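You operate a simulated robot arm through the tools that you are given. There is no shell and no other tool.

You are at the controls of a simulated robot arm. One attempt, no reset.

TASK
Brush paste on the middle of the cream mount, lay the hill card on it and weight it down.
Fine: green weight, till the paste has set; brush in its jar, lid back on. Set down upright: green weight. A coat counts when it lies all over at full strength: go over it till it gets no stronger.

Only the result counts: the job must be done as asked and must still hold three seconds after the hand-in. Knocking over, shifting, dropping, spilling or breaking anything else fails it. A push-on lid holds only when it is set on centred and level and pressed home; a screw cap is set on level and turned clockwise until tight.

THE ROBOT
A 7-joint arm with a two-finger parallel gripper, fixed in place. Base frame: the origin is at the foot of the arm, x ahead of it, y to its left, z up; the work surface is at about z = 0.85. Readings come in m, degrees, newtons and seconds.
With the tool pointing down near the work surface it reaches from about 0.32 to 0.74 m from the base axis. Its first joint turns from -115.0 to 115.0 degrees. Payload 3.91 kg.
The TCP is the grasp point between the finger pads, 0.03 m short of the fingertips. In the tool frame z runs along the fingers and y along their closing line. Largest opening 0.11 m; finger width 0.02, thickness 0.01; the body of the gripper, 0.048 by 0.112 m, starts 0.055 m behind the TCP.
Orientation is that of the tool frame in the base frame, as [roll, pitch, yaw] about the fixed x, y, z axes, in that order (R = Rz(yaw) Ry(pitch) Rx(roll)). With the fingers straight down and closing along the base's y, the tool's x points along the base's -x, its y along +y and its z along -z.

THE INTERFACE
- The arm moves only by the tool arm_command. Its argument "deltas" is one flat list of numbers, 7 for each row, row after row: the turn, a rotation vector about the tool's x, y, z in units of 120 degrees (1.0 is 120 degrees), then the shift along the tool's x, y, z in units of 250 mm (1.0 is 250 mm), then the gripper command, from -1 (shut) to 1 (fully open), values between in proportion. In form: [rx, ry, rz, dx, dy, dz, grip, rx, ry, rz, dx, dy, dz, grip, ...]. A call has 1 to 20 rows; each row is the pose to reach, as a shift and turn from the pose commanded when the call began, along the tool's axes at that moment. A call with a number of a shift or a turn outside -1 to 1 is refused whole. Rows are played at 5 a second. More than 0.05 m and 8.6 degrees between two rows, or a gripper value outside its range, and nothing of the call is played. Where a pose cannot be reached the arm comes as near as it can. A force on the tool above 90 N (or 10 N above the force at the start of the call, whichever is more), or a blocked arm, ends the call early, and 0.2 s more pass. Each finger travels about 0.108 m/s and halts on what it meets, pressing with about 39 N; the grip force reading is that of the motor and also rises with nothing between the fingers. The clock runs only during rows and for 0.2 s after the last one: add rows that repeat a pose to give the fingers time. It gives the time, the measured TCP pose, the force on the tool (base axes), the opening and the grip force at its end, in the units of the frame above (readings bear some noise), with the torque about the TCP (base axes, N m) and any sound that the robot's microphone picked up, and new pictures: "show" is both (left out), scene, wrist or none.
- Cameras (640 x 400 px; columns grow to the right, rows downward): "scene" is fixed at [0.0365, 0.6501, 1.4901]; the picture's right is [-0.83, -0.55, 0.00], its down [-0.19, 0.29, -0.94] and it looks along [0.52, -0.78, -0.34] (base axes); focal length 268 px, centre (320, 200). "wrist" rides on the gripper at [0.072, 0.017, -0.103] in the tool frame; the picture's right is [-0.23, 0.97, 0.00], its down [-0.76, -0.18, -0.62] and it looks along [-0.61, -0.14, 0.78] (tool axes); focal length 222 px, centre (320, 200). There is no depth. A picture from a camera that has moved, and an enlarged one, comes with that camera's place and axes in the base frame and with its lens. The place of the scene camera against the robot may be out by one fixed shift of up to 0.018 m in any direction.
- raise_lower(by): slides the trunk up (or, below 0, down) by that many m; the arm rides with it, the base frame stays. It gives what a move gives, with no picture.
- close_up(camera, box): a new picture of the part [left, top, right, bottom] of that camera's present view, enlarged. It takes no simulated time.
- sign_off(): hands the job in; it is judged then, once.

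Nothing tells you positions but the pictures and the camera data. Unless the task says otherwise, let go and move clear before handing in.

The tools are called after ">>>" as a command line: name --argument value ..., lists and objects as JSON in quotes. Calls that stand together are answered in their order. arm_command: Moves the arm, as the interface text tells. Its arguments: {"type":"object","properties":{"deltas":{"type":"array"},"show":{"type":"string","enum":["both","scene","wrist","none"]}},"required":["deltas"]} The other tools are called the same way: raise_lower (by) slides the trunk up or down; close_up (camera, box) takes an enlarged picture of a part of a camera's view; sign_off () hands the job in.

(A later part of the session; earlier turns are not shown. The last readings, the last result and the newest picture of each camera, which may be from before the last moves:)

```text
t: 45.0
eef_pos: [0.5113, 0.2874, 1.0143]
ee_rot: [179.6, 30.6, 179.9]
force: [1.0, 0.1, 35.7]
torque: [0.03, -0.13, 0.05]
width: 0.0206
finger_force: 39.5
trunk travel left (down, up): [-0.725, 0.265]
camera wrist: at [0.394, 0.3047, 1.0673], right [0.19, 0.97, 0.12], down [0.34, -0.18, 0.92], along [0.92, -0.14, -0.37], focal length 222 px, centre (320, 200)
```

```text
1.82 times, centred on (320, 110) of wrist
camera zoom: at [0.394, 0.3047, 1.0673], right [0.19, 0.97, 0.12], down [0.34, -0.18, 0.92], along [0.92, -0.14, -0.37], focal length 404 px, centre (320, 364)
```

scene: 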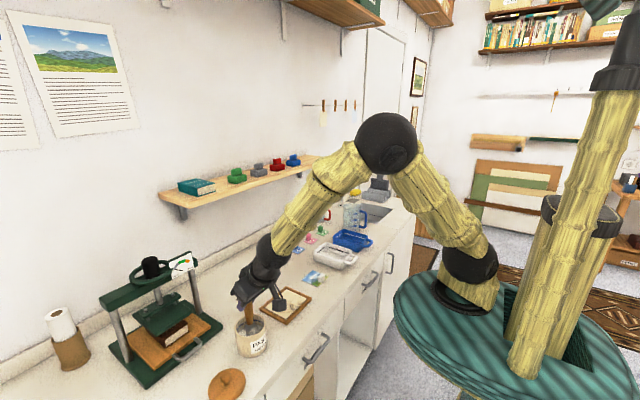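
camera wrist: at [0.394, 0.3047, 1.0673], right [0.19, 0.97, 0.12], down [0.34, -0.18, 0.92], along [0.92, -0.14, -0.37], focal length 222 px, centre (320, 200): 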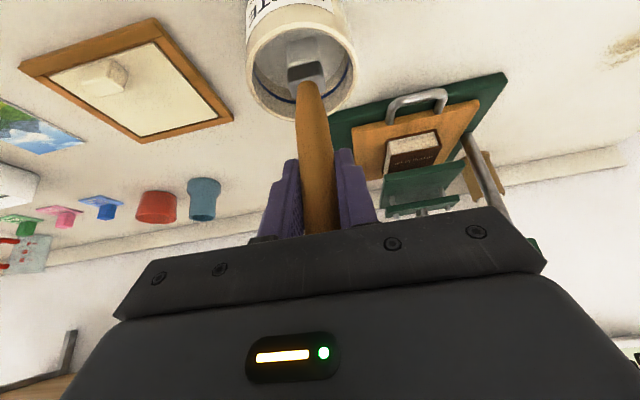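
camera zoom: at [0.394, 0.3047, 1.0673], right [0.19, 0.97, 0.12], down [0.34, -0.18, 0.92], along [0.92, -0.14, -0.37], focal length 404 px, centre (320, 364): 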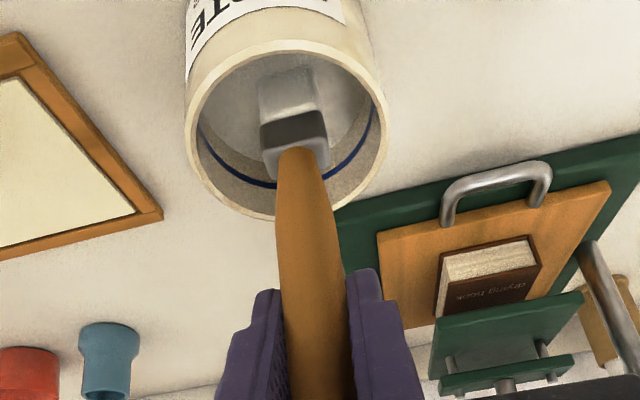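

Contact force of 36 N: the bristles press on the paste/pot bottom. I ease up and check that the bristles have taken paste.

>>> arm_command --deltas '[0, 0, 0, -0.01, 0, -0.017, -1, 0, 0, 0, -0.01, 0, -0.017, -1]' --show "none"

>>> close_up --camera "scene" --box '[230, 290, 280, 350]'

>>> close_up --camera "wrist" --box '[260, 0, 380, 110]'

```text
t: 45.6
eef_pos: [0.5097, 0.2862, 1.0141]
ee_rot: [-180.0, 29.8, -179.9]
force: [1.1, 1.6, 9.1]
torque: [0.23, -0.23, 0.0]
width: 0.0204
finger_force: 39.2
trunk travel left (down, up): [-0.725, 0.265]
```

```text
6.67 times, centred on (255, 320) of scene
camera zoom: at [0.0365, 0.6501, 1.4901], right [-0.83, -0.55, 0.0], down [-0.19, 0.29, -0.94], along [0.52, -0.78, -0.34], focal length 1787 px, centre (753, -600)
```

zoom: 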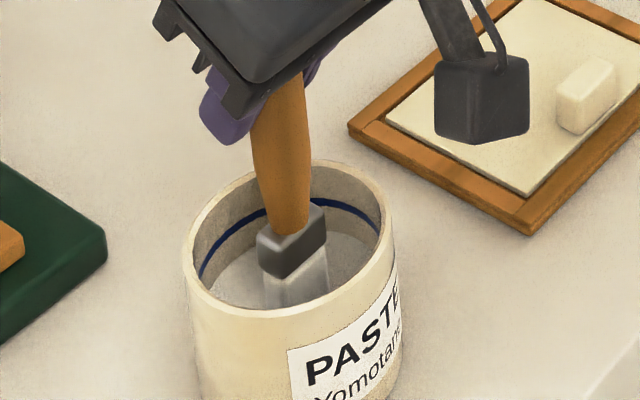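

```text
3.64 times, centred on (320, 55) of wrist
camera zoom: at [0.3939, 0.3049, 1.0682], right [0.2, 0.97, 0.11], down [0.35, -0.18, 0.92], along [0.92, -0.14, -0.37], focal length 808 px, centre (320, 727)
```

zoom: 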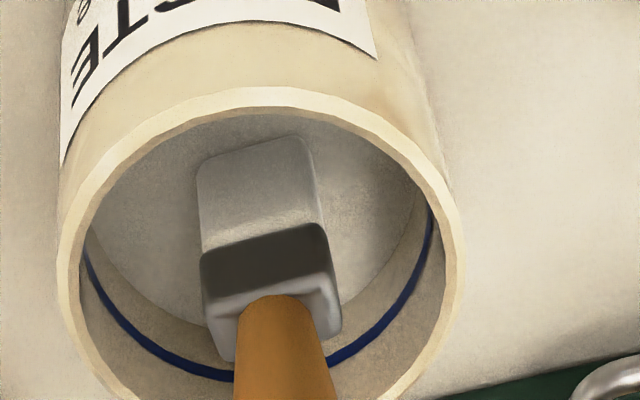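

The bristles have turned paste-grey, so the brush is loaded. I lift it out and check.

>>> arm_command --deltas '[0, 0, 0, -0.02, 0, -0.035, -1, 0, 0, 0, -0.06, 0, -0.104, -1, 0, 0, 0, -0.12, 0, -0.208, -1, 0, 0, 0, -0.18, 0, -0.312, -1]' --show "none"

>>> close_up --camera "scene" --box '[200, 230, 300, 360]'

>>> close_up --camera "wrist" --box '[200, 0, 440, 220]'

```text
t: 46.6
eef_pos: [0.5098, 0.2847, 1.1031]
ee_rot: [179.9, 30.1, 180.0]
force: [1.1, 0.0, -1.1]
torque: [-0.01, -0.01, -0.01]
width: 0.0203
finger_force: 39.5
trunk travel left (down, up): [-0.725, 0.265]
```

```text
3.08 times, centred on (250, 295) of scene
camera zoom: at [0.0365, 0.6501, 1.4901], right [-0.83, -0.55, 0.0], down [-0.19, 0.29, -0.94], along [0.52, -0.78, -0.34], focal length 825 px, centre (535, -92)
```

zoom: 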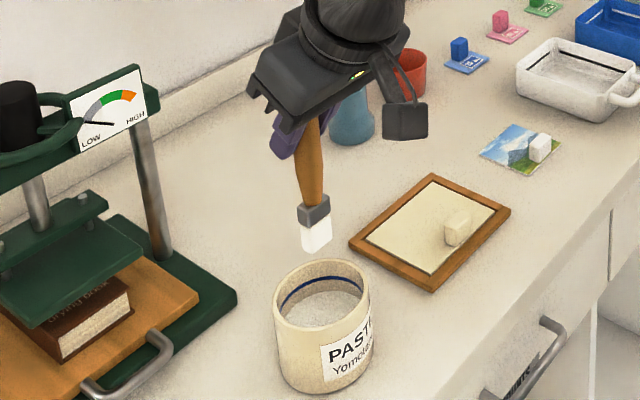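

```text
1.82 times, centred on (320, 110) of wrist
camera zoom: at [0.3935, 0.3034, 1.1579], right [0.2, 0.97, 0.11], down [0.35, -0.18, 0.92], along [0.92, -0.14, -0.37], focal length 404 px, centre (320, 364)
```

zoom: 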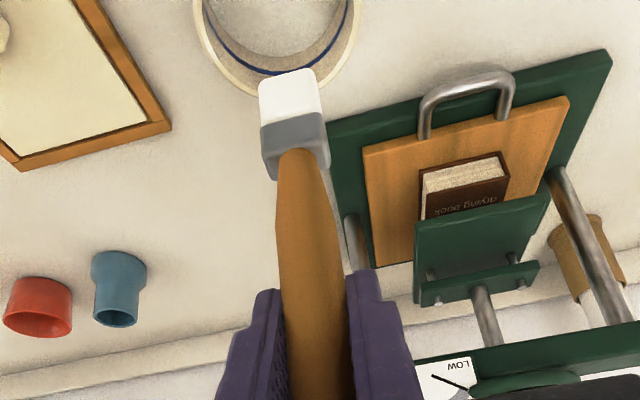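

Bristles are white with paste. I go over the mount, then lower slowly until they touch.

>>> arm_command --deltas '[0, 0, 0, -0.03, -0.155, 0.0175, -1, 0, 0, 0, -0.061, -0.31, 0.035, -1, 0, 0, 0, -0.091, -0.465, 0.053, -1, 0, 0, 0, -0.122, -0.62, 0.07, -1, 0, 0, 0, -0.049, -0.62, 0.197, -1, 0, 0, 0, 0.024, -0.62, 0.323, -1, 0, 0, 0, 0.024, -0.62, 0.323, -1]' --show "none"

>>> close_up --camera "scene" --box '[240, 250, 330, 330]'

>>> close_up --camera "wrist" --box '[200, 0, 440, 220]'

```text
t: 48.2
eef_pos: [0.5476, 0.1311, 1.032]
ee_rot: [179.9, 30.1, -180.0]
force: [0.5, -0.6, -0.6]
torque: [0.01, 0.0, 0.0]
width: 0.0203
finger_force: 39.5
trunk travel left (down, up): [-0.725, 0.265]
```

```text
5.00 times, centred on (285, 290) of scene
camera zoom: at [0.0365, 0.6501, 1.4901], right [-0.83, -0.55, 0.0], down [-0.19, 0.29, -0.94], along [0.52, -0.78, -0.34], focal length 1340 px, centre (495, -250)
```

zoom: 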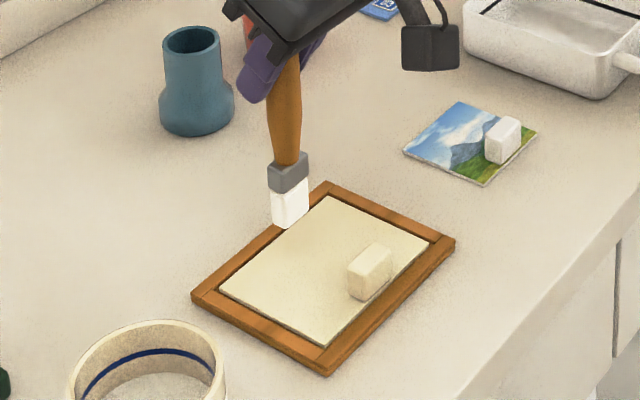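

```text
1.82 times, centred on (320, 110) of wrist
camera zoom: at [0.4315, 0.1496, 1.0861], right [0.2, 0.97, 0.11], down [0.35, -0.18, 0.92], along [0.92, -0.14, -0.37], focal length 404 px, centre (320, 364)
```

zoom: 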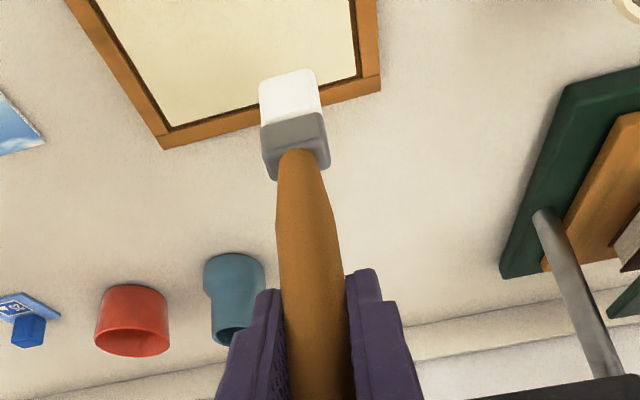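

>>> arm_command --deltas '[0, 0, 0, 0.04, -0.08, 0.07, -1, 0, 0, 0, 0.074, -0.08, 0.128, -1, 0, 0, 0, 0.074, -0.08, 0.128, -1]' --show "none"

>>> close_up --camera "scene" --box '[250, 270, 320, 330]'

```text
t: 49.0
eef_pos: [0.5465, 0.1123, 0.9946]
ee_rot: [180.0, 30.1, 180.0]
force: [0.0, 0.7, -0.6]
torque: [-0.01, 0.04, 0.02]
width: 0.0202
finger_force: 38.7
trunk travel left (down, up): [-0.725, 0.265]
```

```text
6.67 times, centred on (285, 300) of scene
camera zoom: at [0.0365, 0.6501, 1.4901], right [-0.83, -0.55, 0.0], down [-0.19, 0.29, -0.94], along [0.52, -0.78, -0.34], focal length 1787 px, centre (553, -467)
```

zoom: 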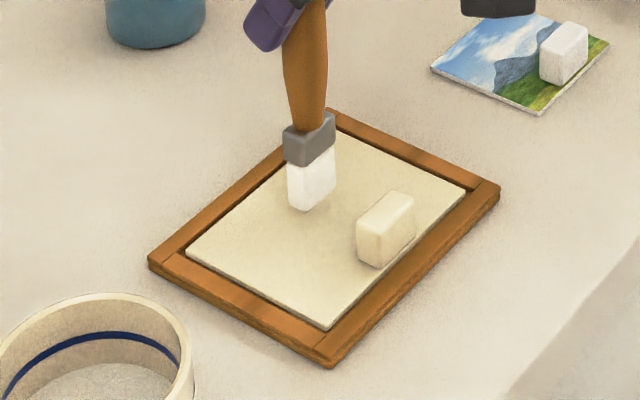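

>>> arm_command --deltas '[0, 0, 0, 0.004, 0, 0.007, -1, 0, 0, 0, 0.004, 0, 0.007, -1]' --show "none"

>>> arm_command --deltas '[0, 0, 0, 0.004, 0, 0.007, -1, 0, 0, 0, 0.004, 0, 0.007, -1]' --show "none"

>>> close_up --camera "scene" --box '[250, 270, 320, 330]'

```text
t: 49.6
eef_pos: [0.5465, 0.1116, 0.9911]
ee_rot: [-180.0, 30.1, -179.9]
force: [0.2, -0.3, -0.4]
torque: [0.04, -0.04, 0.01]
width: 0.0201
finger_force: 39.5
trunk travel left (down, up): [-0.725, 0.265]
```

```text
t: 50.2
eef_pos: [0.5461, 0.1123, 0.9901]
ee_rot: [-179.9, 30.2, -179.9]
force: [0.5, 0.3, -0.6]
torque: [0.0, -0.03, -0.01]
width: 0.0205
finger_force: 39.4
trunk travel left (down, up): [-0.725, 0.265]
```

```text
6.67 times, centred on (285, 300) of scene
camera zoom: at [0.0365, 0.6501, 1.4901], right [-0.83, -0.55, 0.0], down [-0.19, 0.29, -0.94], along [0.52, -0.78, -0.34], focal length 1787 px, centre (553, -467)
```

zoom: 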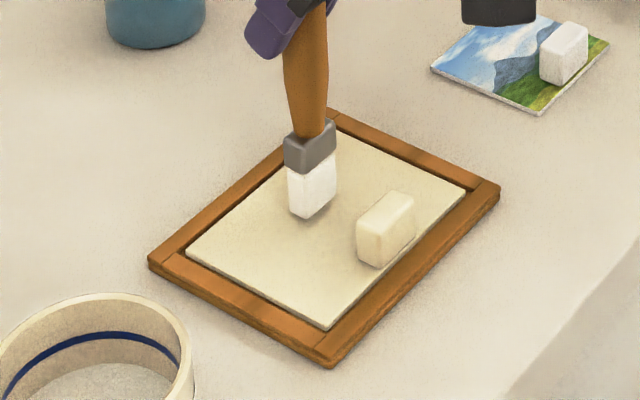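

>>> arm_command --deltas '[0, 0, 0, 0.003, 0, 0.005, -1, 0, 0, 0, 0.003, 0, 0.005, -1]' --show "none"

>>> arm_command --deltas '[0, 0, 0, 0.003, 0, 0.005, -1, 0, 0, 0, 0.003, 0, 0.005, -1]' --show "none"

>>> close_up --camera "scene" --box '[250, 270, 320, 330]'

```text
t: 50.8
eef_pos: [0.5466, 0.1109, 0.989]
ee_rot: [179.9, 30.1, 180.0]
force: [0.2, -0.2, 0.3]
torque: [0.0, 0.03, -0.02]
width: 0.0203
finger_force: 39.1
trunk travel left (down, up): [-0.725, 0.265]
```

```text
t: 51.4
eef_pos: [0.5452, 0.1118, 0.9869]
ee_rot: [180.0, 30.1, -180.0]
force: [-0.4, 0.5, -0.7]
torque: [0.01, -0.02, 0.03]
width: 0.0203
finger_force: 38.7
trunk travel left (down, up): [-0.725, 0.265]
```

```text
6.67 times, centred on (285, 300) of scene
camera zoom: at [0.0365, 0.6501, 1.4901], right [-0.83, -0.55, 0.0], down [-0.19, 0.29, -0.94], along [0.52, -0.78, -0.34], focal length 1787 px, centre (553, -467)
```

zoom: 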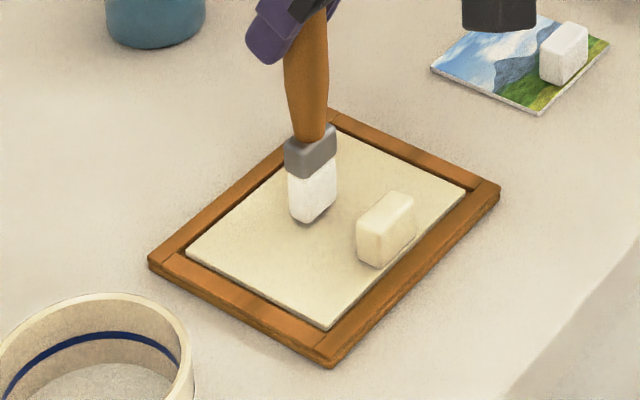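

>>> arm_command --deltas '[0, 0, 0, 0.003, 0, 0.005, -1, 0, 0, 0, 0.003, 0, 0.005, -1]' --show "none"

>>> arm_command --deltas '[0, 0, 0, 0.003, 0, 0.005, -1, 0, 0, 0, 0.003, 0, 0.005, -1]' --show "none"

>>> close_up --camera "scene" --box '[265, 280, 305, 315]'

```text
t: 52.0
eef_pos: [0.5458, 0.1121, 0.9866]
ee_rot: [180.0, 30.1, -179.8]
force: [-0.2, 0.5, -0.6]
torque: [0.01, 0.04, 0.01]
width: 0.0201
finger_force: 38.8
trunk travel left (down, up): [-0.725, 0.265]
```

```text
t: 52.6
eef_pos: [0.546, 0.1117, 0.9836]
ee_rot: [-179.9, 30.1, -180.0]
force: [-0.4, 0.5, -0.7]
torque: [0.01, 0.0, 0.03]
width: 0.0204
finger_force: 39.0
trunk travel left (down, up): [-0.725, 0.265]
```

```text
11.43 times, centred on (285, 298) of scene
camera zoom: at [0.0365, 0.6501, 1.4901], right [-0.83, -0.55, 0.0], down [-0.19, 0.29, -0.94], along [0.52, -0.78, -0.34], focal length 3063 px, centre (720, -914)
```

zoom: 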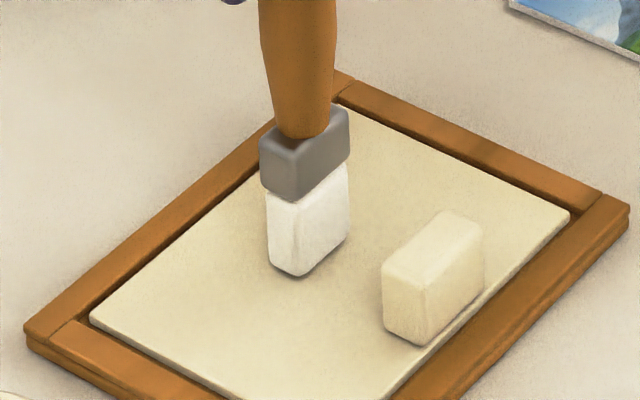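

>>> arm_command --deltas '[0, 0, 0, 0.002, 0, 0.0035, -1, 0, 0, 0, 0.002, 0, 0.0035, -1]' --show "none"

>>> arm_command --deltas '[0, 0, 0, 0.002, 0, 0.0035, -1, 0, 0, 0, 0.002, 0, 0.0035, -1]' --show "none"

>>> close_up --camera "scene" --box '[265, 280, 305, 315]'

```text
t: 53.2
eef_pos: [0.5454, 0.1128, 0.9851]
ee_rot: [179.8, 30.1, 180.0]
force: [0.3, -1.0, -0.5]
torque: [-0.01, -0.01, 0.02]
width: 0.0203
finger_force: 39.0
trunk travel left (down, up): [-0.725, 0.265]
```

```text
t: 53.8
eef_pos: [0.5464, 0.1122, 0.984]
ee_rot: [179.8, 30.2, -180.0]
force: [-0.4, 0.3, 7.6]
torque: [0.01, 0.13, 0.01]
width: 0.0202
finger_force: 38.8
trunk travel left (down, up): [-0.725, 0.265]
```

```text
11.43 times, centred on (285, 298) of scene
camera zoom: at [0.0365, 0.6501, 1.4901], right [-0.83, -0.55, 0.0], down [-0.19, 0.29, -0.94], along [0.52, -0.78, -0.34], focal length 3063 px, centre (720, -914)
```

zoom: 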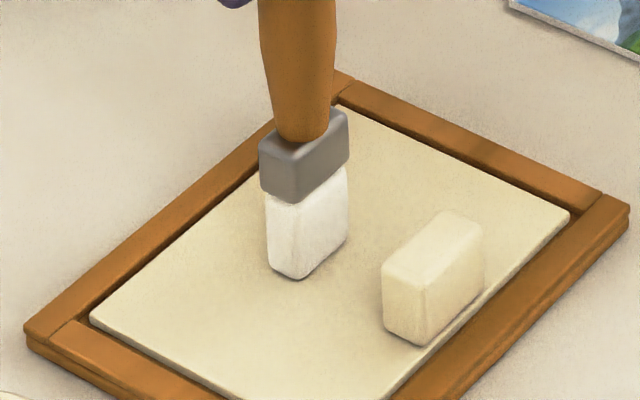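

Contact at TCP z ≈ 0.984. A first trial stroke sideways to see how paste goes on.

>>> arm_command --deltas '[0, 0, 0, 0, 0.04, 0, -1, 0, 0, 0, 0, 0.08, 0, -1, 0, 0, 0, 0, 0.12, 0, -1, 0, 0, 0, 0, 0.08, 0, -1, 0, 0, 0, 0, 0.04, 0, -1, 0, 0, 0, 0, 0, 0, -1, 0, 0, 0, 0, -0.04, 0, -1, 0, 0, 0, 0, -0.08, 0, -1, 0, 0, 0, 0, -0.12, 0, -1]' --show "none"

>>> close_up --camera "scene" --box '[255, 275, 320, 325]'

>>> close_up --camera "wrist" --box '[220, 0, 440, 150]'

```text
t: 55.8
eef_pos: [0.5459, 0.083, 0.9848]
ee_rot: [180.0, 30.3, -179.9]
force: [0.7, 1.5, 8.1]
torque: [0.21, -0.01, 0.02]
width: 0.0201
finger_force: 38.6
trunk travel left (down, up): [-0.725, 0.265]
```

```text
8.00 times, centred on (288, 300) of scene
camera zoom: at [0.0365, 0.6501, 1.4901], right [-0.83, -0.55, 0.0], down [-0.19, 0.29, -0.94], along [0.52, -0.78, -0.34], focal length 2144 px, centre (580, -600)
```

zoom: 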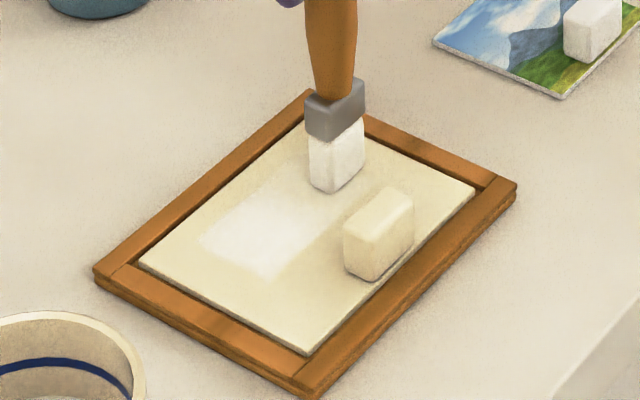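

```text
2.67 times, centred on (330, 75) of wrist
camera zoom: at [0.4299, 0.1001, 1.0376], right [0.19, 0.97, 0.12], down [0.35, -0.18, 0.92], along [0.92, -0.14, -0.37], focal length 592 px, centre (293, 533)
```

zoom: 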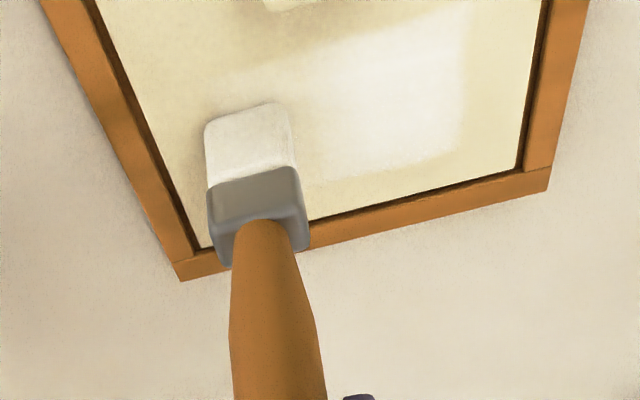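

Paste goes on white. Now a full serpentine over the middle area.

>>> arm_command --deltas '[0, 0, 0, 0.0485, 0, -0.028, -1, 0, 0, 0, 0.0935, 0, -0.054, -1, 0, 0, 0, 0.0935, 0.08, -0.054, -1, 0, 0, 0, 0.0935, 0.16, -0.054, -1, 0, 0, 0, 0.0935, 0.236, -0.054, -1, 0, 0, 0, 0.052, 0.236, -0.03, -1, 0, 0, 0, 0.052, 0.16, -0.03, -1, 0, 0, 0, 0.052, 0.08, -0.03, -1, 0, 0, 0, 0.052, 0, -0.03, -1, 0, 0, 0, 0.0104, 0, -0.006, -1, 0, 0, 0, 0.0104, 0.08, -0.006, -1, 0, 0, 0, 0.0104, 0.16, -0.006, -1, 0, 0, 0, 0.0104, 0.236, -0.006, -1, 0, 0, 0, -0.0312, 0.236, 0.018, -1, 0, 0, 0, -0.0312, 0.16, 0.018, -1, 0, 0, 0, -0.0312, 0.08, 0.018, -1, 0, 0, 0, -0.0312, 0, 0.018, -1, 0, 0, 0, -0.0727, 0, 0.042, -1, 0, 0, 0, -0.0727, 0.12, 0.042, -1, 0, 0, 0, -0.0727, 0.236, 0.042, -1]' --show "none"

>>> close_up --camera "scene" --box '[255, 275, 320, 325]'

>>> close_up --camera "wrist" --box '[180, 0, 440, 150]'

```text
t: 60.0
eef_pos: [0.5663, 0.1424, 0.9829]
ee_rot: [-180.0, 30.2, -180.0]
force: [-0.2, -4.4, 16.4]
torque: [-0.35, -0.02, -0.01]
width: 0.0201
finger_force: 38.4
trunk travel left (down, up): [-0.725, 0.265]
```

```text
8.00 times, centred on (288, 300) of scene
camera zoom: at [0.0365, 0.6501, 1.4901], right [-0.83, -0.55, 0.0], down [-0.19, 0.29, -0.94], along [0.52, -0.78, -0.34], focal length 2144 px, centre (580, -600)
```

zoom: 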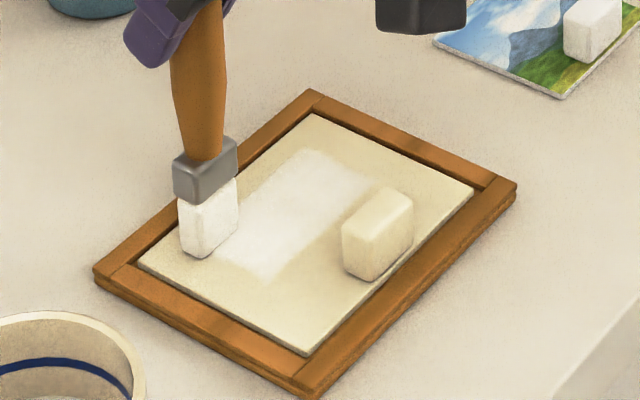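

```text
2.46 times, centred on (310, 75) of wrist
camera zoom: at [0.4497, 0.1586, 1.0371], right [0.2, 0.97, 0.11], down [0.35, -0.18, 0.92], along [0.92, -0.14, -0.37], focal length 547 px, centre (345, 508)
```

zoom: 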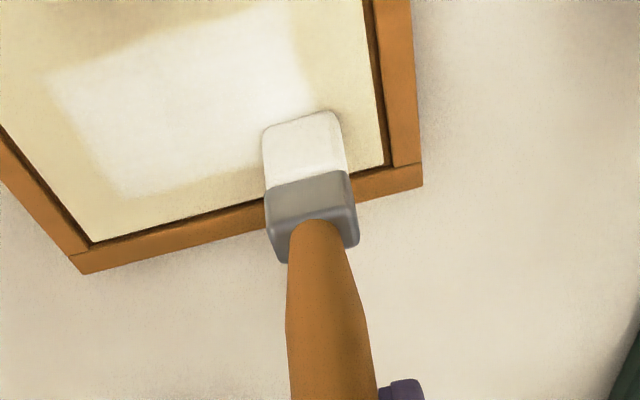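

>>> arm_command --deltas '[0, 0, 0, 0, -0.06, 0, -1, 0, 0, 0, 0.052, -0.12, -0.03, -1, 0, 0, 0, 0.104, -0.12, -0.06, -1, 0, 0, 0, 0.156, -0.12, -0.09, -1, 0, 0, 0, 0.156, -0.12, -0.09, -1]' --show "none"

>>> close_up --camera "scene" --box '[255, 275, 320, 325]'

>>> close_up --camera "wrist" --box '[180, 0, 440, 150]'

```text
t: 61.2
eef_pos: [0.5222, 0.1103, 0.9825]
ee_rot: [180.0, 30.1, 179.9]
force: [2.5, -1.0, 8.9]
torque: [-0.12, -0.18, 0.0]
width: 0.0205
finger_force: 38.8
trunk travel left (down, up): [-0.725, 0.265]
```

```text
8.00 times, centred on (288, 300) of scene
camera zoom: at [0.0365, 0.6501, 1.4901], right [-0.83, -0.55, 0.0], down [-0.19, 0.29, -0.94], along [0.52, -0.78, -0.34], focal length 2144 px, centre (580, -600)
```

zoom: 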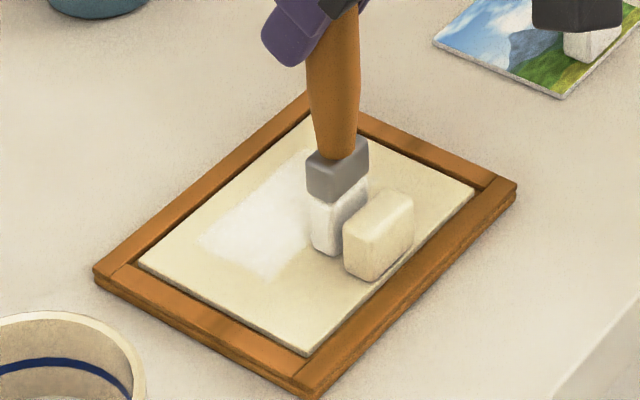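

```text
2.46 times, centred on (310, 75) of wrist
camera zoom: at [0.4054, 0.1283, 1.0373], right [0.2, 0.97, 0.11], down [0.35, -0.18, 0.92], along [0.92, -0.14, -0.37], focal length 547 px, centre (345, 508)
```

zoom: 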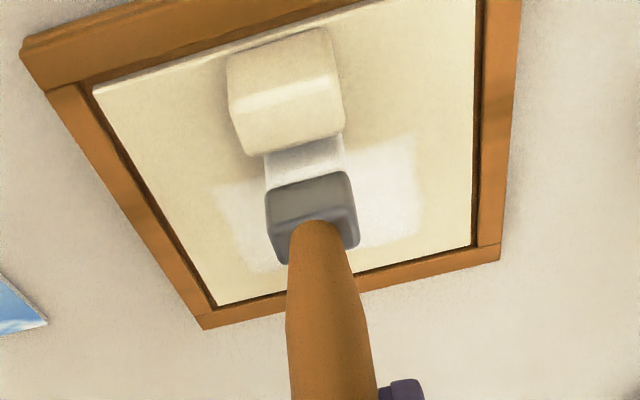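

>>> arm_command --deltas '[0, 0, 0, -0.05, 0, -0.087, -1, 0, 0, 0, -0.1, 0.1, -0.173, -1, 0, 0, 0, -0.1, 0.25, -0.173, -1, 0, 0, 0, -0.1, 0.4, -0.173, -1, 0, 0, 0, -0.1, 0.4, -0.173, -1]' --show "none"

>>> close_up --camera "scene" --box '[255, 275, 320, 325]'

>>> close_up --camera "wrist" --box '[120, 0, 380, 150]'

```text
t: 62.4
eef_pos: [0.5227, 0.2111, 1.0301]
ee_rot: [179.9, 30.1, -180.0]
force: [-0.1, -0.1, -1.1]
torque: [0.02, 0.0, -0.02]
width: 0.0204
finger_force: 38.8
trunk travel left (down, up): [-0.725, 0.265]
```

```text
8.00 times, centred on (288, 300) of scene
camera zoom: at [0.0365, 0.6501, 1.4901], right [-0.83, -0.55, 0.0], down [-0.19, 0.29, -0.94], along [0.52, -0.78, -0.34], focal length 2144 px, centre (580, -600)
```

zoom: 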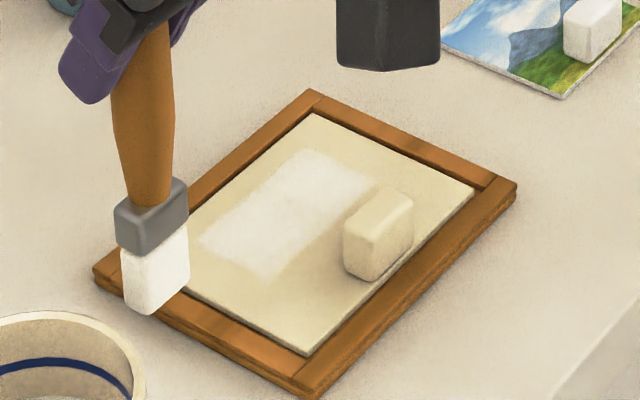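

```text
2.46 times, centred on (250, 75) of wrist
camera zoom: at [0.4072, 0.2284, 1.0847], right [0.2, 0.97, 0.12], down [0.35, -0.18, 0.92], along [0.92, -0.14, -0.37], focal length 547 px, centre (492, 508)
```

zoom: 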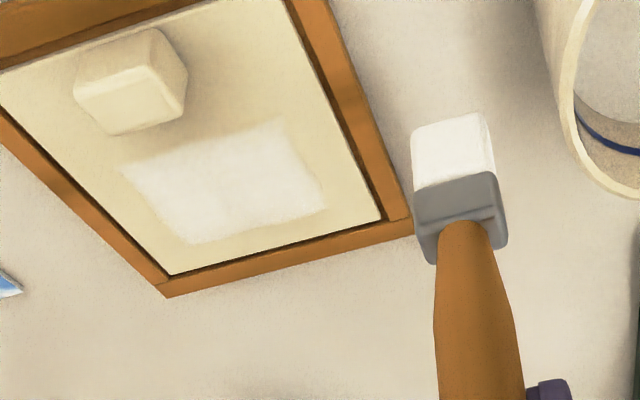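

The coat shows only inside a rectangle about x 0.533–0.575, y 0.076–0.146. I'll go over it repeatedly to bring it to full strength.

>>> arm_command --deltas '[0, 0, 0, -0.03, -0.13, 0.017, -1, 0, 0, 0, -0.06, -0.27, 0.034, -1, 0, 0, 0, -0.0842, -0.4, 0.0486, -1, 0, 0, 0, -0.04, -0.4, 0.118, -1, 0, 0, 0, -0.0042, -0.4, 0.187, -1, 0, 0, 0, -0.0042, -0.4, 0.187, -1]' --show "none"

```text
t: 63.8
eef_pos: [0.5472, 0.1109, 0.9905]
ee_rot: [179.9, 30.1, -179.9]
force: [-0.8, 0.4, -0.4]
torque: [0.0, -0.02, -0.01]
width: 0.0203
finger_force: 38.7
trunk travel left (down, up): [-0.725, 0.265]
```

>>> arm_command --deltas '[0, 0, 0, 0.005, 0, 0.0087, -1, 0, 0, 0, 0.01, 0, 0.0173, -1, 0, 0, 0, 0.013, 0, 0.0225, -1, 0, 0, 0, 0.013, 0, 0.0225, -1]' --show "none"

```text
t: 64.8
eef_pos: [0.5455, 0.111, 0.9869]
ee_rot: [179.9, 30.1, -179.8]
force: [0.2, 0.8, 0.0]
torque: [0.04, -0.01, 0.01]
width: 0.0205
finger_force: 39.0
trunk travel left (down, up): [-0.725, 0.265]
```

>>> arm_command --deltas '[0, 0, 0, 0.004, 0, 0.007, -1, 0, 0, 0, 0.004, 0, 0.007, -1]' --show "none"

>>> arm_command --deltas '[0, 0, 0, 0.002, 0, 0.0035, -1, 0, 0, 0, 0.002, 0, 0.0035, -1]' --show "none"

```text
t: 65.4
eef_pos: [0.5468, 0.1116, 0.9836]
ee_rot: [-180.0, 30.1, 180.0]
force: [0.4, -0.1, -0.4]
torque: [-0.02, -0.01, 0.0]
width: 0.0202
finger_force: 38.8
trunk travel left (down, up): [-0.725, 0.265]
```

```text
t: 66.0
eef_pos: [0.5458, 0.1123, 0.9843]
ee_rot: [179.9, 30.1, 180.0]
force: [-1.0, 0.0, 3.4]
torque: [0.05, 0.06, 0.01]
width: 0.0206
finger_force: 38.9
trunk travel left (down, up): [-0.725, 0.265]
```

>>> arm_command --deltas '[0, 0, 0, 0.0287, -0.056, -0.0143, -1, 0, 0, 0, 0.053, -0.108, -0.0283, -1, 0, 0, 0, 0.053, -0.036, -0.0283, -1, 0, 0, 0, 0.053, 0.036, -0.0283, -1, 0, 0, 0, 0.053, 0.108, -0.0283, -1, 0, 0, 0, 0.0252, 0.108, -0.0123, -1, 0, 0, 0, 0.0252, 0.036, -0.0123, -1, 0, 0, 0, 0.0252, -0.036, -0.0123, -1, 0, 0, 0, 0.0252, -0.108, -0.0123, -1, 0, 0, 0, -0.0025, -0.108, 0.0037, -1, 0, 0, 0, -0.0025, -0.036, 0.0037, -1, 0, 0, 0, -0.0025, 0.036, 0.0037, -1, 0, 0, 0, -0.0025, 0.108, 0.0037, -1, 0, 0, 0, -0.0302, 0.108, 0.0197, -1, 0, 0, 0, -0.0302, 0.036, 0.0197, -1, 0, 0, 0, -0.0302, -0.036, 0.0197, -1, 0, 0, 0, -0.0302, -0.108, 0.0197, -1, 0, 0, 0, -0.0579, -0.108, 0.0357, -1, 0, 0, 0, -0.0579, 0, 0.0357, -1, 0, 0, 0, -0.0579, 0.108, 0.0357, -1]' --show "none"

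>>> close_up --camera "scene" --box '[255, 275, 320, 325]'

>>> close_up --camera "wrist" --box '[180, 0, 440, 150]'

```text
t: 70.2
eef_pos: [0.5634, 0.1371, 0.9829]
ee_rot: [179.9, 30.0, -179.9]
force: [0.2, 0.2, -0.3]
torque: [0.01, -0.03, 0.0]
width: 0.0201
finger_force: 39.0
trunk travel left (down, up): [-0.725, 0.265]
```

```text
8.00 times, centred on (288, 300) of scene
camera zoom: at [0.0365, 0.6501, 1.4901], right [-0.83, -0.55, 0.0], down [-0.19, 0.29, -0.94], along [0.52, -0.78, -0.34], focal length 2144 px, centre (580, -600)
```

zoom: 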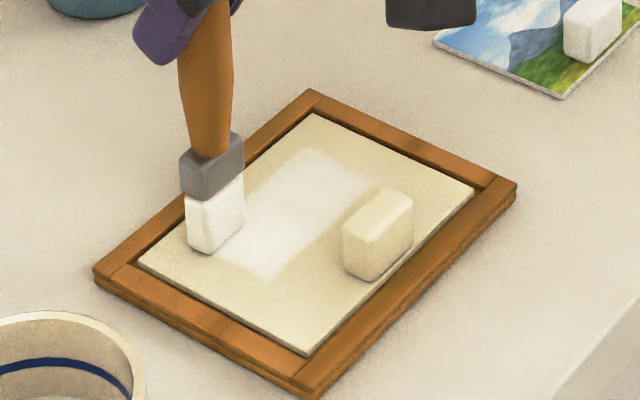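

```text
2.46 times, centred on (310, 75) of wrist
camera zoom: at [0.4475, 0.1559, 1.0379], right [0.2, 0.97, 0.11], down [0.35, -0.18, 0.92], along [0.92, -0.14, -0.37], focal length 547 px, centre (345, 508)
```

zoom: 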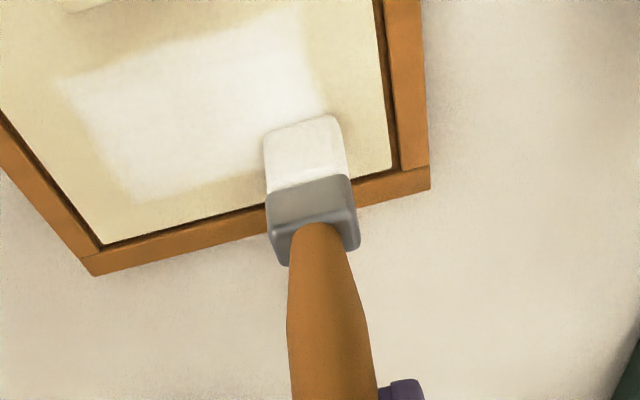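

>>> arm_command --deltas '[0, 0, 0, 0.002, 0, 0.0035, -1, 0, 0, 0, 0.002, 0, 0.0035, -1]' --show "none"

>>> close_up --camera "scene" --box '[268, 283, 308, 313]'

```text
t: 70.8
eef_pos: [0.5632, 0.138, 0.984]
ee_rot: [179.9, 30.2, -179.9]
force: [1.5, -0.8, 5.3]
torque: [-0.11, -0.05, 0.01]
width: 0.02
finger_force: 38.9
trunk travel left (down, up): [-0.725, 0.265]
```

```text
13.33 times, centred on (288, 298) of scene
camera zoom: at [0.0365, 0.6501, 1.4901], right [-0.83, -0.55, 0.0], down [-0.19, 0.29, -0.94], along [0.52, -0.78, -0.34], focal length 3573 px, centre (747, -1107)
```

zoom: 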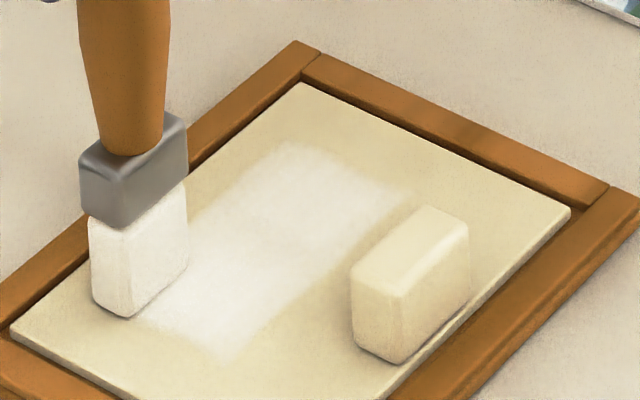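

>>> arm_command --deltas '[0, 0, 0, 0.0006, -0.072, 0.001, -1, 0, 0, 0, 0.0006, -0.148, 0.001, -1, 0, 0, 0, 0.0006, -0.224, 0.001, -1, 0, 0, 0, 0.0283, -0.224, -0.015, -1, 0, 0, 0, 0.0283, -0.148, -0.015, -1, 0, 0, 0, 0.0283, -0.072, -0.015, -1, 0, 0, 0, 0.0283, 0.012, -0.015, -1, 0, 0, 0, 0.056, 0.012, -0.031, -1, 0, 0, 0, 0.056, -0.072, -0.031, -1, 0, 0, 0, 0.056, -0.148, -0.031, -1, 0, 0, 0, 0.056, -0.224, -0.031, -1, 0, 0, 0, 0.0837, -0.224, -0.047, -1, 0, 0, 0, 0.0837, -0.148, -0.047, -1, 0, 0, 0, 0.0837, -0.072, -0.047, -1, 0, 0, 0, 0.0837, 0.012, -0.047, -1, 0, 0, 0, 0.1114, 0.012, -0.063, -1, 0, 0, 0, 0.1114, -0.072, -0.063, -1, 0, 0, 0, 0.1114, -0.148, -0.063, -1, 0, 0, 0, 0.1114, -0.224, -0.063, -1, 0, 0, 0, 0.1114, -0.224, -0.063, -1]' --show "none"

>>> close_up --camera "scene" --box '[268, 283, 308, 313]'

>>> close_up --camera "wrist" --box '[180, 0, 440, 150]'

```text
t: 75.0
eef_pos: [0.5299, 0.0819, 0.9816]
ee_rot: [179.9, 30.2, 179.9]
force: [0.0, 3.9, 20.7]
torque: [0.34, 0.0, -0.04]
width: 0.0208
finger_force: 39.1
trunk travel left (down, up): [-0.725, 0.265]
```

```text
13.33 times, centred on (288, 298) of scene
camera zoom: at [0.0365, 0.6501, 1.4901], right [-0.83, -0.55, 0.0], down [-0.19, 0.29, -0.94], along [0.52, -0.78, -0.34], focal length 3573 px, centre (747, -1107)
```

zoom: 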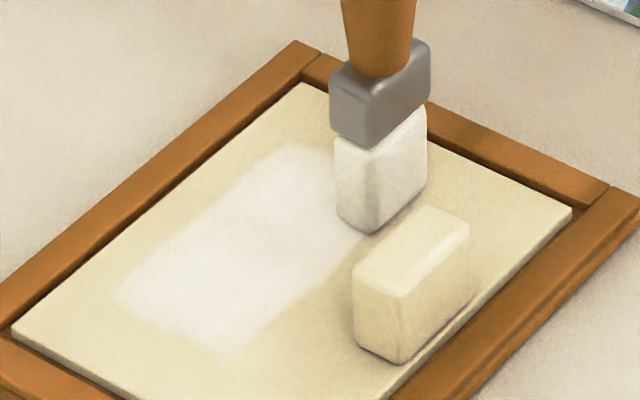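

```text
2.46 times, centred on (310, 75) of wrist
camera zoom: at [0.4135, 0.0992, 1.0357], right [0.2, 0.97, 0.11], down [0.35, -0.18, 0.92], along [0.92, -0.14, -0.37], focal length 547 px, centre (345, 508)
```

zoom: 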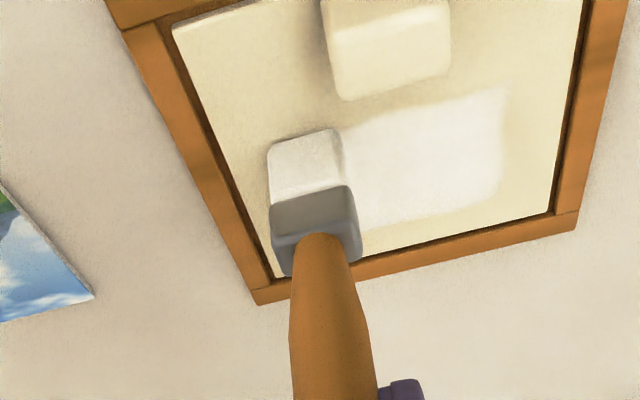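

>>> arm_command --deltas '[0, 0, 0, -0.003, 0.076, -0.0052, -1, 0, 0, 0, -0.003, 0.152, -0.0052, -1, 0, 0, 0, -0.003, 0.228, -0.0052, -1, 0, 0, 0, -0.0307, 0.228, 0.0108, -1, 0, 0, 0, -0.0307, 0.152, 0.0108, -1, 0, 0, 0, -0.0307, 0.076, 0.0108, -1, 0, 0, 0, -0.0307, 0, 0.0108, -1, 0, 0, 0, -0.0584, 0, 0.0268, -1, 0, 0, 0, -0.0584, 0.076, 0.0268, -1, 0, 0, 0, -0.0584, 0.152, 0.0268, -1, 0, 0, 0, -0.0584, 0.228, 0.0268, -1, 0, 0, 0, -0.0861, 0.228, 0.0428, -1, 0, 0, 0, -0.0861, 0.152, 0.0428, -1, 0, 0, 0, -0.0861, 0.076, 0.0428, -1, 0, 0, 0, -0.0861, 0, 0.0428, -1, 0, 0, 0, -0.1069, 0, 0.0548, -1, 0, 0, 0, -0.1069, 0.076, 0.0548, -1, 0, 0, 0, -0.1069, 0.152, 0.0548, -1, 0, 0, 0, -0.1069, 0.228, 0.0548, -1]' --show "none"

>>> close_up --camera "scene" --box '[268, 283, 308, 313]'

>>> close_up --camera "wrist" --box '[180, 0, 440, 150]'

```text
t: 79.0
eef_pos: [0.5613, 0.1398, 0.9836]
ee_rot: [-180.0, 30.1, 180.0]
force: [0.0, 0.7, -0.5]
torque: [-0.02, 0.01, 0.05]
width: 0.0201
finger_force: 38.9
trunk travel left (down, up): [-0.725, 0.265]
```

```text
13.33 times, centred on (288, 298) of scene
camera zoom: at [0.0365, 0.6501, 1.4901], right [-0.83, -0.55, 0.0], down [-0.19, 0.29, -0.94], along [0.52, -0.78, -0.34], focal length 3573 px, centre (747, -1107)
```

zoom: 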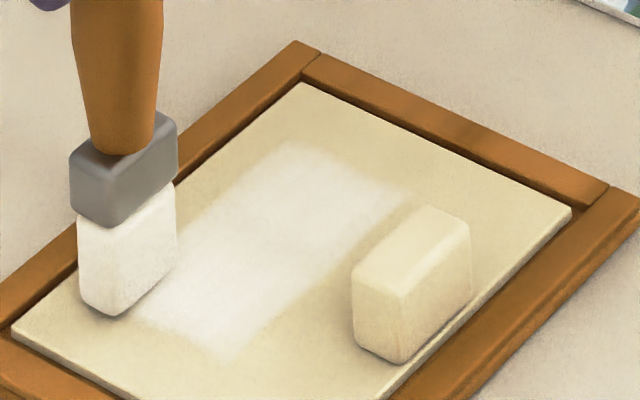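

```text
2.46 times, centred on (310, 75) of wrist
camera zoom: at [0.4452, 0.1581, 1.0379], right [0.2, 0.97, 0.11], down [0.35, -0.18, 0.92], along [0.92, -0.14, -0.37], focal length 547 px, centre (345, 508)
```

zoom: 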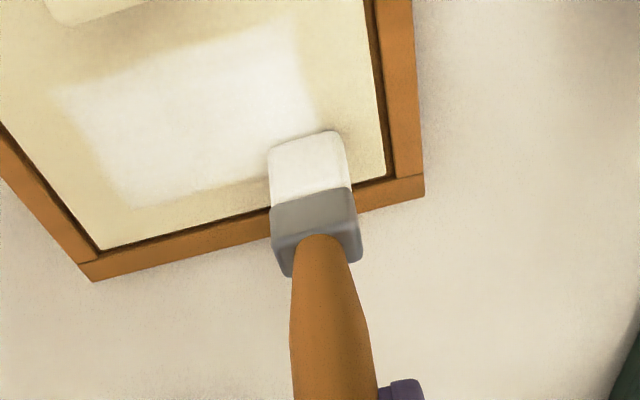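

>>> arm_command --deltas '[0, 0, 0, 0.003, 0, 0.0052, -1, 0, 0, 0, 0.003, 0, 0.0052, -1]' --show "none"

```text
t: 79.6
eef_pos: [0.5621, 0.1398, 0.9823]
ee_rot: [179.8, 30.1, -180.0]
force: [-0.6, -0.1, 1.5]
torque: [-0.02, -0.02, -0.02]
width: 0.0201
finger_force: 39.2
trunk travel left (down, up): [-0.725, 0.265]
```

>>> arm_command --deltas '[0, 0, 0, 0.002, 0, 0.0035, -1, 0, 0, 0, 0.002, -0.076, 0.0035, -1, 0, 0, 0, 0.002, -0.152, 0.0035, -1, 0, 0, 0, 0.002, -0.228, 0.0035, -1, 0, 0, 0, 0.002, -0.114, 0.0035, -1, 0, 0, 0, 0.002, 0, 0.0035, -1, 0, 0, 0, 0.0297, 0, -0.0125, -1, 0, 0, 0, 0.0297, -0.114, -0.0125, -1, 0, 0, 0, 0.0297, -0.228, -0.0125, -1, 0, 0, 0, 0.0297, -0.114, -0.0125, -1, 0, 0, 0, 0.0297, 0, -0.0125, -1]' --show "none"

>>> close_up --camera "scene" --box '[268, 283, 308, 313]'

```text
t: 82.0
eef_pos: [0.5523, 0.1392, 0.9808]
ee_rot: [179.9, 30.3, -180.0]
force: [-0.3, -3.1, 14.7]
torque: [-0.24, 0.09, -0.01]
width: 0.0205
finger_force: 39.0
trunk travel left (down, up): [-0.725, 0.265]
```

```text
13.33 times, centred on (288, 298) of scene
camera zoom: at [0.0365, 0.6501, 1.4901], right [-0.83, -0.55, 0.0], down [-0.19, 0.29, -0.94], along [0.52, -0.78, -0.34], focal length 3573 px, centre (747, -1107)
```

zoom: 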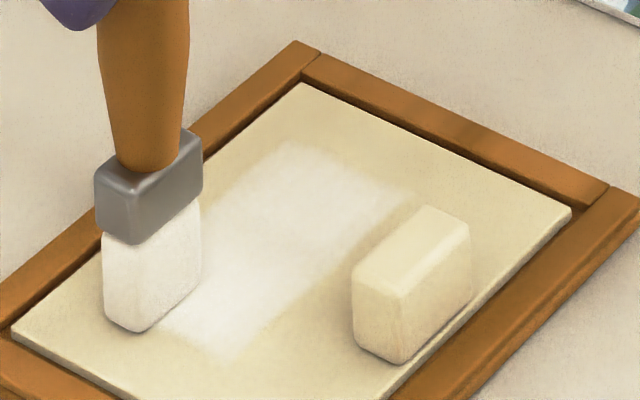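

>>> arm_command --deltas '[0, 0, 0, 0.0262, 0, -0.0185, -1, 0, 0, 0, 0.0262, -0.076, -0.0185, -1, 0, 0, 0, 0.0262, -0.152, -0.0185, -1, 0, 0, 0, 0.0262, -0.228, -0.0185, -1, 0, 0, 0, 0.0262, -0.114, -0.0185, -1, 0, 0, 0, 0.0262, 0, -0.0185, -1, 0, 0, 0, 0.0532, 0, -0.037, -1, 0, 0, 0, 0.0532, -0.076, -0.037, -1, 0, 0, 0, 0.0532, -0.152, -0.037, -1, 0, 0, 0, 0.0532, -0.228, -0.037, -1, 0, 0, 0, 0.0532, -0.114, -0.037, -1, 0, 0, 0, 0.0532, 0, -0.037, -1, 0, 0, 0, 0.0737, 0, -0.049, -1, 0, 0, 0, 0.0737, -0.076, -0.049, -1, 0, 0, 0, 0.0737, -0.152, -0.049, -1, 0, 0, 0, 0.0737, -0.228, -0.049, -1, 0, 0, 0, 0.0737, -0.114, -0.049, -1, 0, 0, 0, 0.0737, 0, -0.049, -1]' --show "none"

>>> close_up --camera "scene" --box '[268, 283, 308, 313]'

>>> close_up --camera "wrist" --box '[180, 0, 440, 150]'

```text
t: 85.8
eef_pos: [0.5322, 0.1392, 0.9819]
ee_rot: [-180.0, 30.1, -179.9]
force: [0.7, 0.1, -0.2]
torque: [0.02, 0.02, -0.02]
width: 0.0201
finger_force: 38.9
trunk travel left (down, up): [-0.725, 0.265]
```

```text
13.33 times, centred on (288, 298) of scene
camera zoom: at [0.0365, 0.6501, 1.4901], right [-0.83, -0.55, 0.0], down [-0.19, 0.29, -0.94], along [0.52, -0.78, -0.34], focal length 3573 px, centre (747, -1107)
```

zoom: 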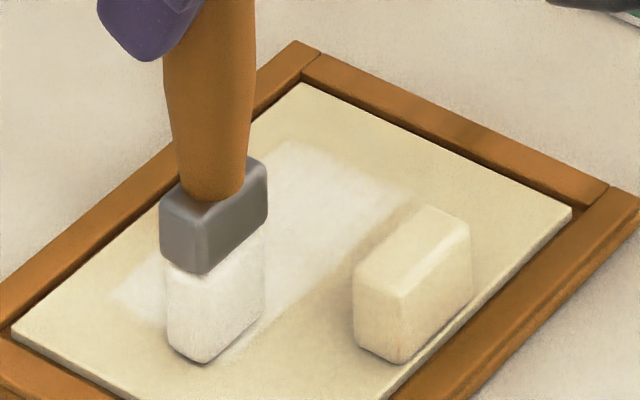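

```text
2.46 times, centred on (310, 75) of wrist
camera zoom: at [0.4157, 0.1574, 1.0359], right [0.2, 0.97, 0.11], down [0.35, -0.18, 0.92], along [0.92, -0.14, -0.37], focal length 547 px, centre (345, 508)
```

zoom: 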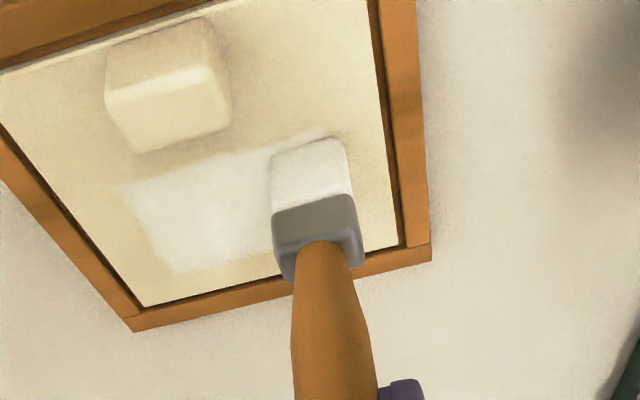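

>>> arm_command --deltas '[0, 0, 0, -0.05, 0, -0.087, -1, 0, 0, 0, -0.09, 0.1, -0.17, -1, 0, 0, 0, -0.07, 0.25, -0.19, -1, 0, 0, 0, -0.065, 0.29, -0.192, -1, 0, 0, 0, -0.065, 0.29, -0.192, -1]' --show "none"

>>> close_up --camera "scene" --box '[255, 275, 320, 325]'

>>> close_up --camera "wrist" --box '[120, 0, 380, 150]'

```text
t: 87.0
eef_pos: [0.5213, 0.2121, 1.0312]
ee_rot: [179.9, 30.1, -180.0]
force: [1.2, -0.4, -0.9]
torque: [-0.02, 0.03, -0.02]
width: 0.0204
finger_force: 39.0
trunk travel left (down, up): [-0.725, 0.265]
```

```text
8.00 times, centred on (288, 300) of scene
camera zoom: at [0.0365, 0.6501, 1.4901], right [-0.83, -0.55, 0.0], down [-0.19, 0.29, -0.94], along [0.52, -0.78, -0.34], focal length 2144 px, centre (580, -600)
```

zoom: 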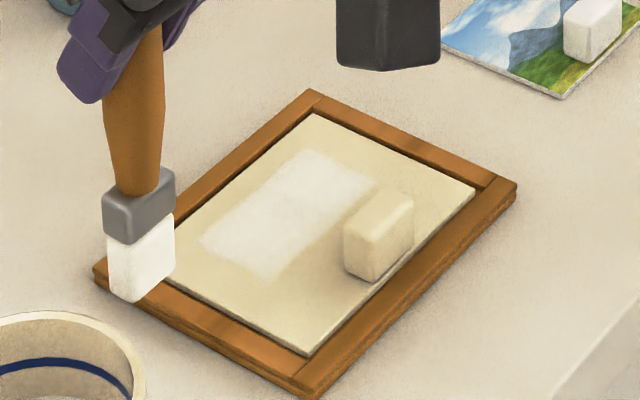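

```text
2.46 times, centred on (250, 75) of wrist
camera zoom: at [0.4058, 0.2301, 1.0865], right [0.2, 0.97, 0.11], down [0.35, -0.18, 0.92], along [0.92, -0.14, -0.37], focal length 547 px, centre (492, 508)
```

zoom: 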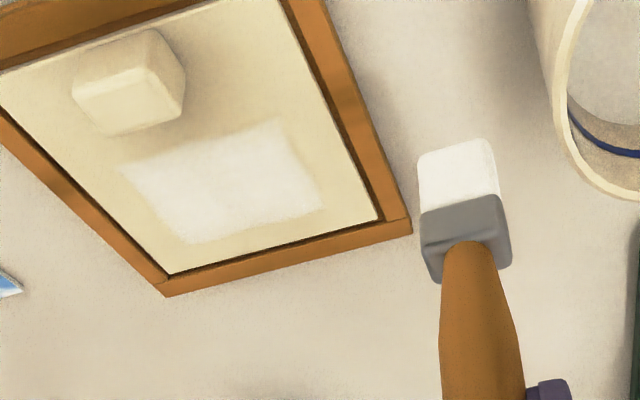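

The brush has tilted slightly in the grip (tip forward ~5–6°). I'll straighten it by turning the tool back and check.

>>> arm_command --deltas '[0, 0.025, 0, 0, 0, 0, -1, 0, 0.047, 0, 0, 0, 0, -1, 0, 0.047, 0, 0, 0, 0, -1]' --show "none"

>>> close_up --camera "scene" --box '[240, 250, 320, 320]'

>>> close_up --camera "wrist" --box '[120, 0, 420, 200]'

```text
t: 87.8
eef_pos: [0.5201, 0.2123, 1.0313]
ee_rot: [180.0, 24.4, -179.9]
force: [0.3, 0.6, -0.3]
torque: [0.01, -0.03, 0.0]
width: 0.0203
finger_force: 39.6
trunk travel left (down, up): [-0.725, 0.265]
```

```text
5.71 times, centred on (280, 285) of scene
camera zoom: at [0.0365, 0.6501, 1.4901], right [-0.83, -0.55, 0.0], down [-0.19, 0.29, -0.94], along [0.52, -0.78, -0.34], focal length 1531 px, centre (549, -286)
```

zoom: 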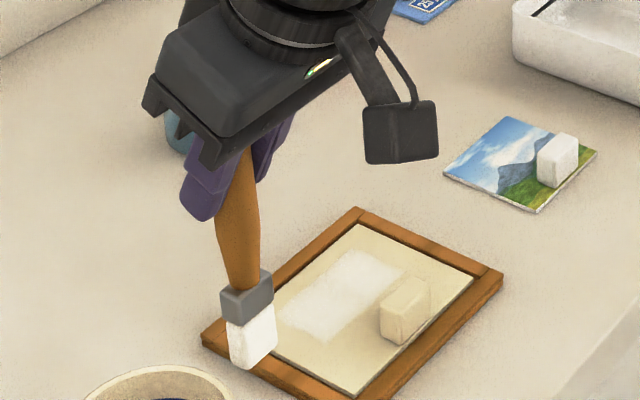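

```text
2.00 times, centred on (270, 100) of wrist
camera zoom: at [0.411, 0.2297, 1.0967], right [0.21, 0.97, 0.09], down [0.44, -0.18, 0.88], along [0.88, -0.14, -0.46], focal length 444 px, centre (420, 400)
```

zoom: 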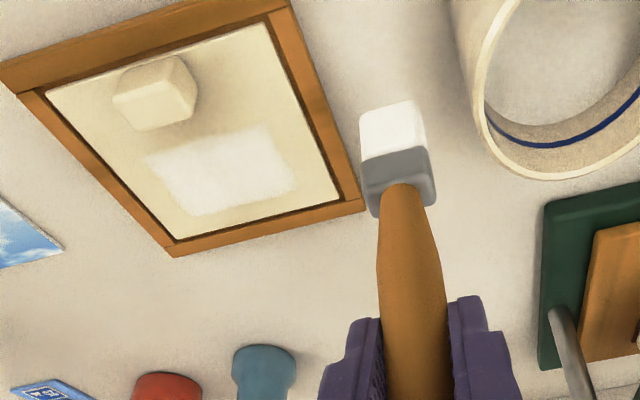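

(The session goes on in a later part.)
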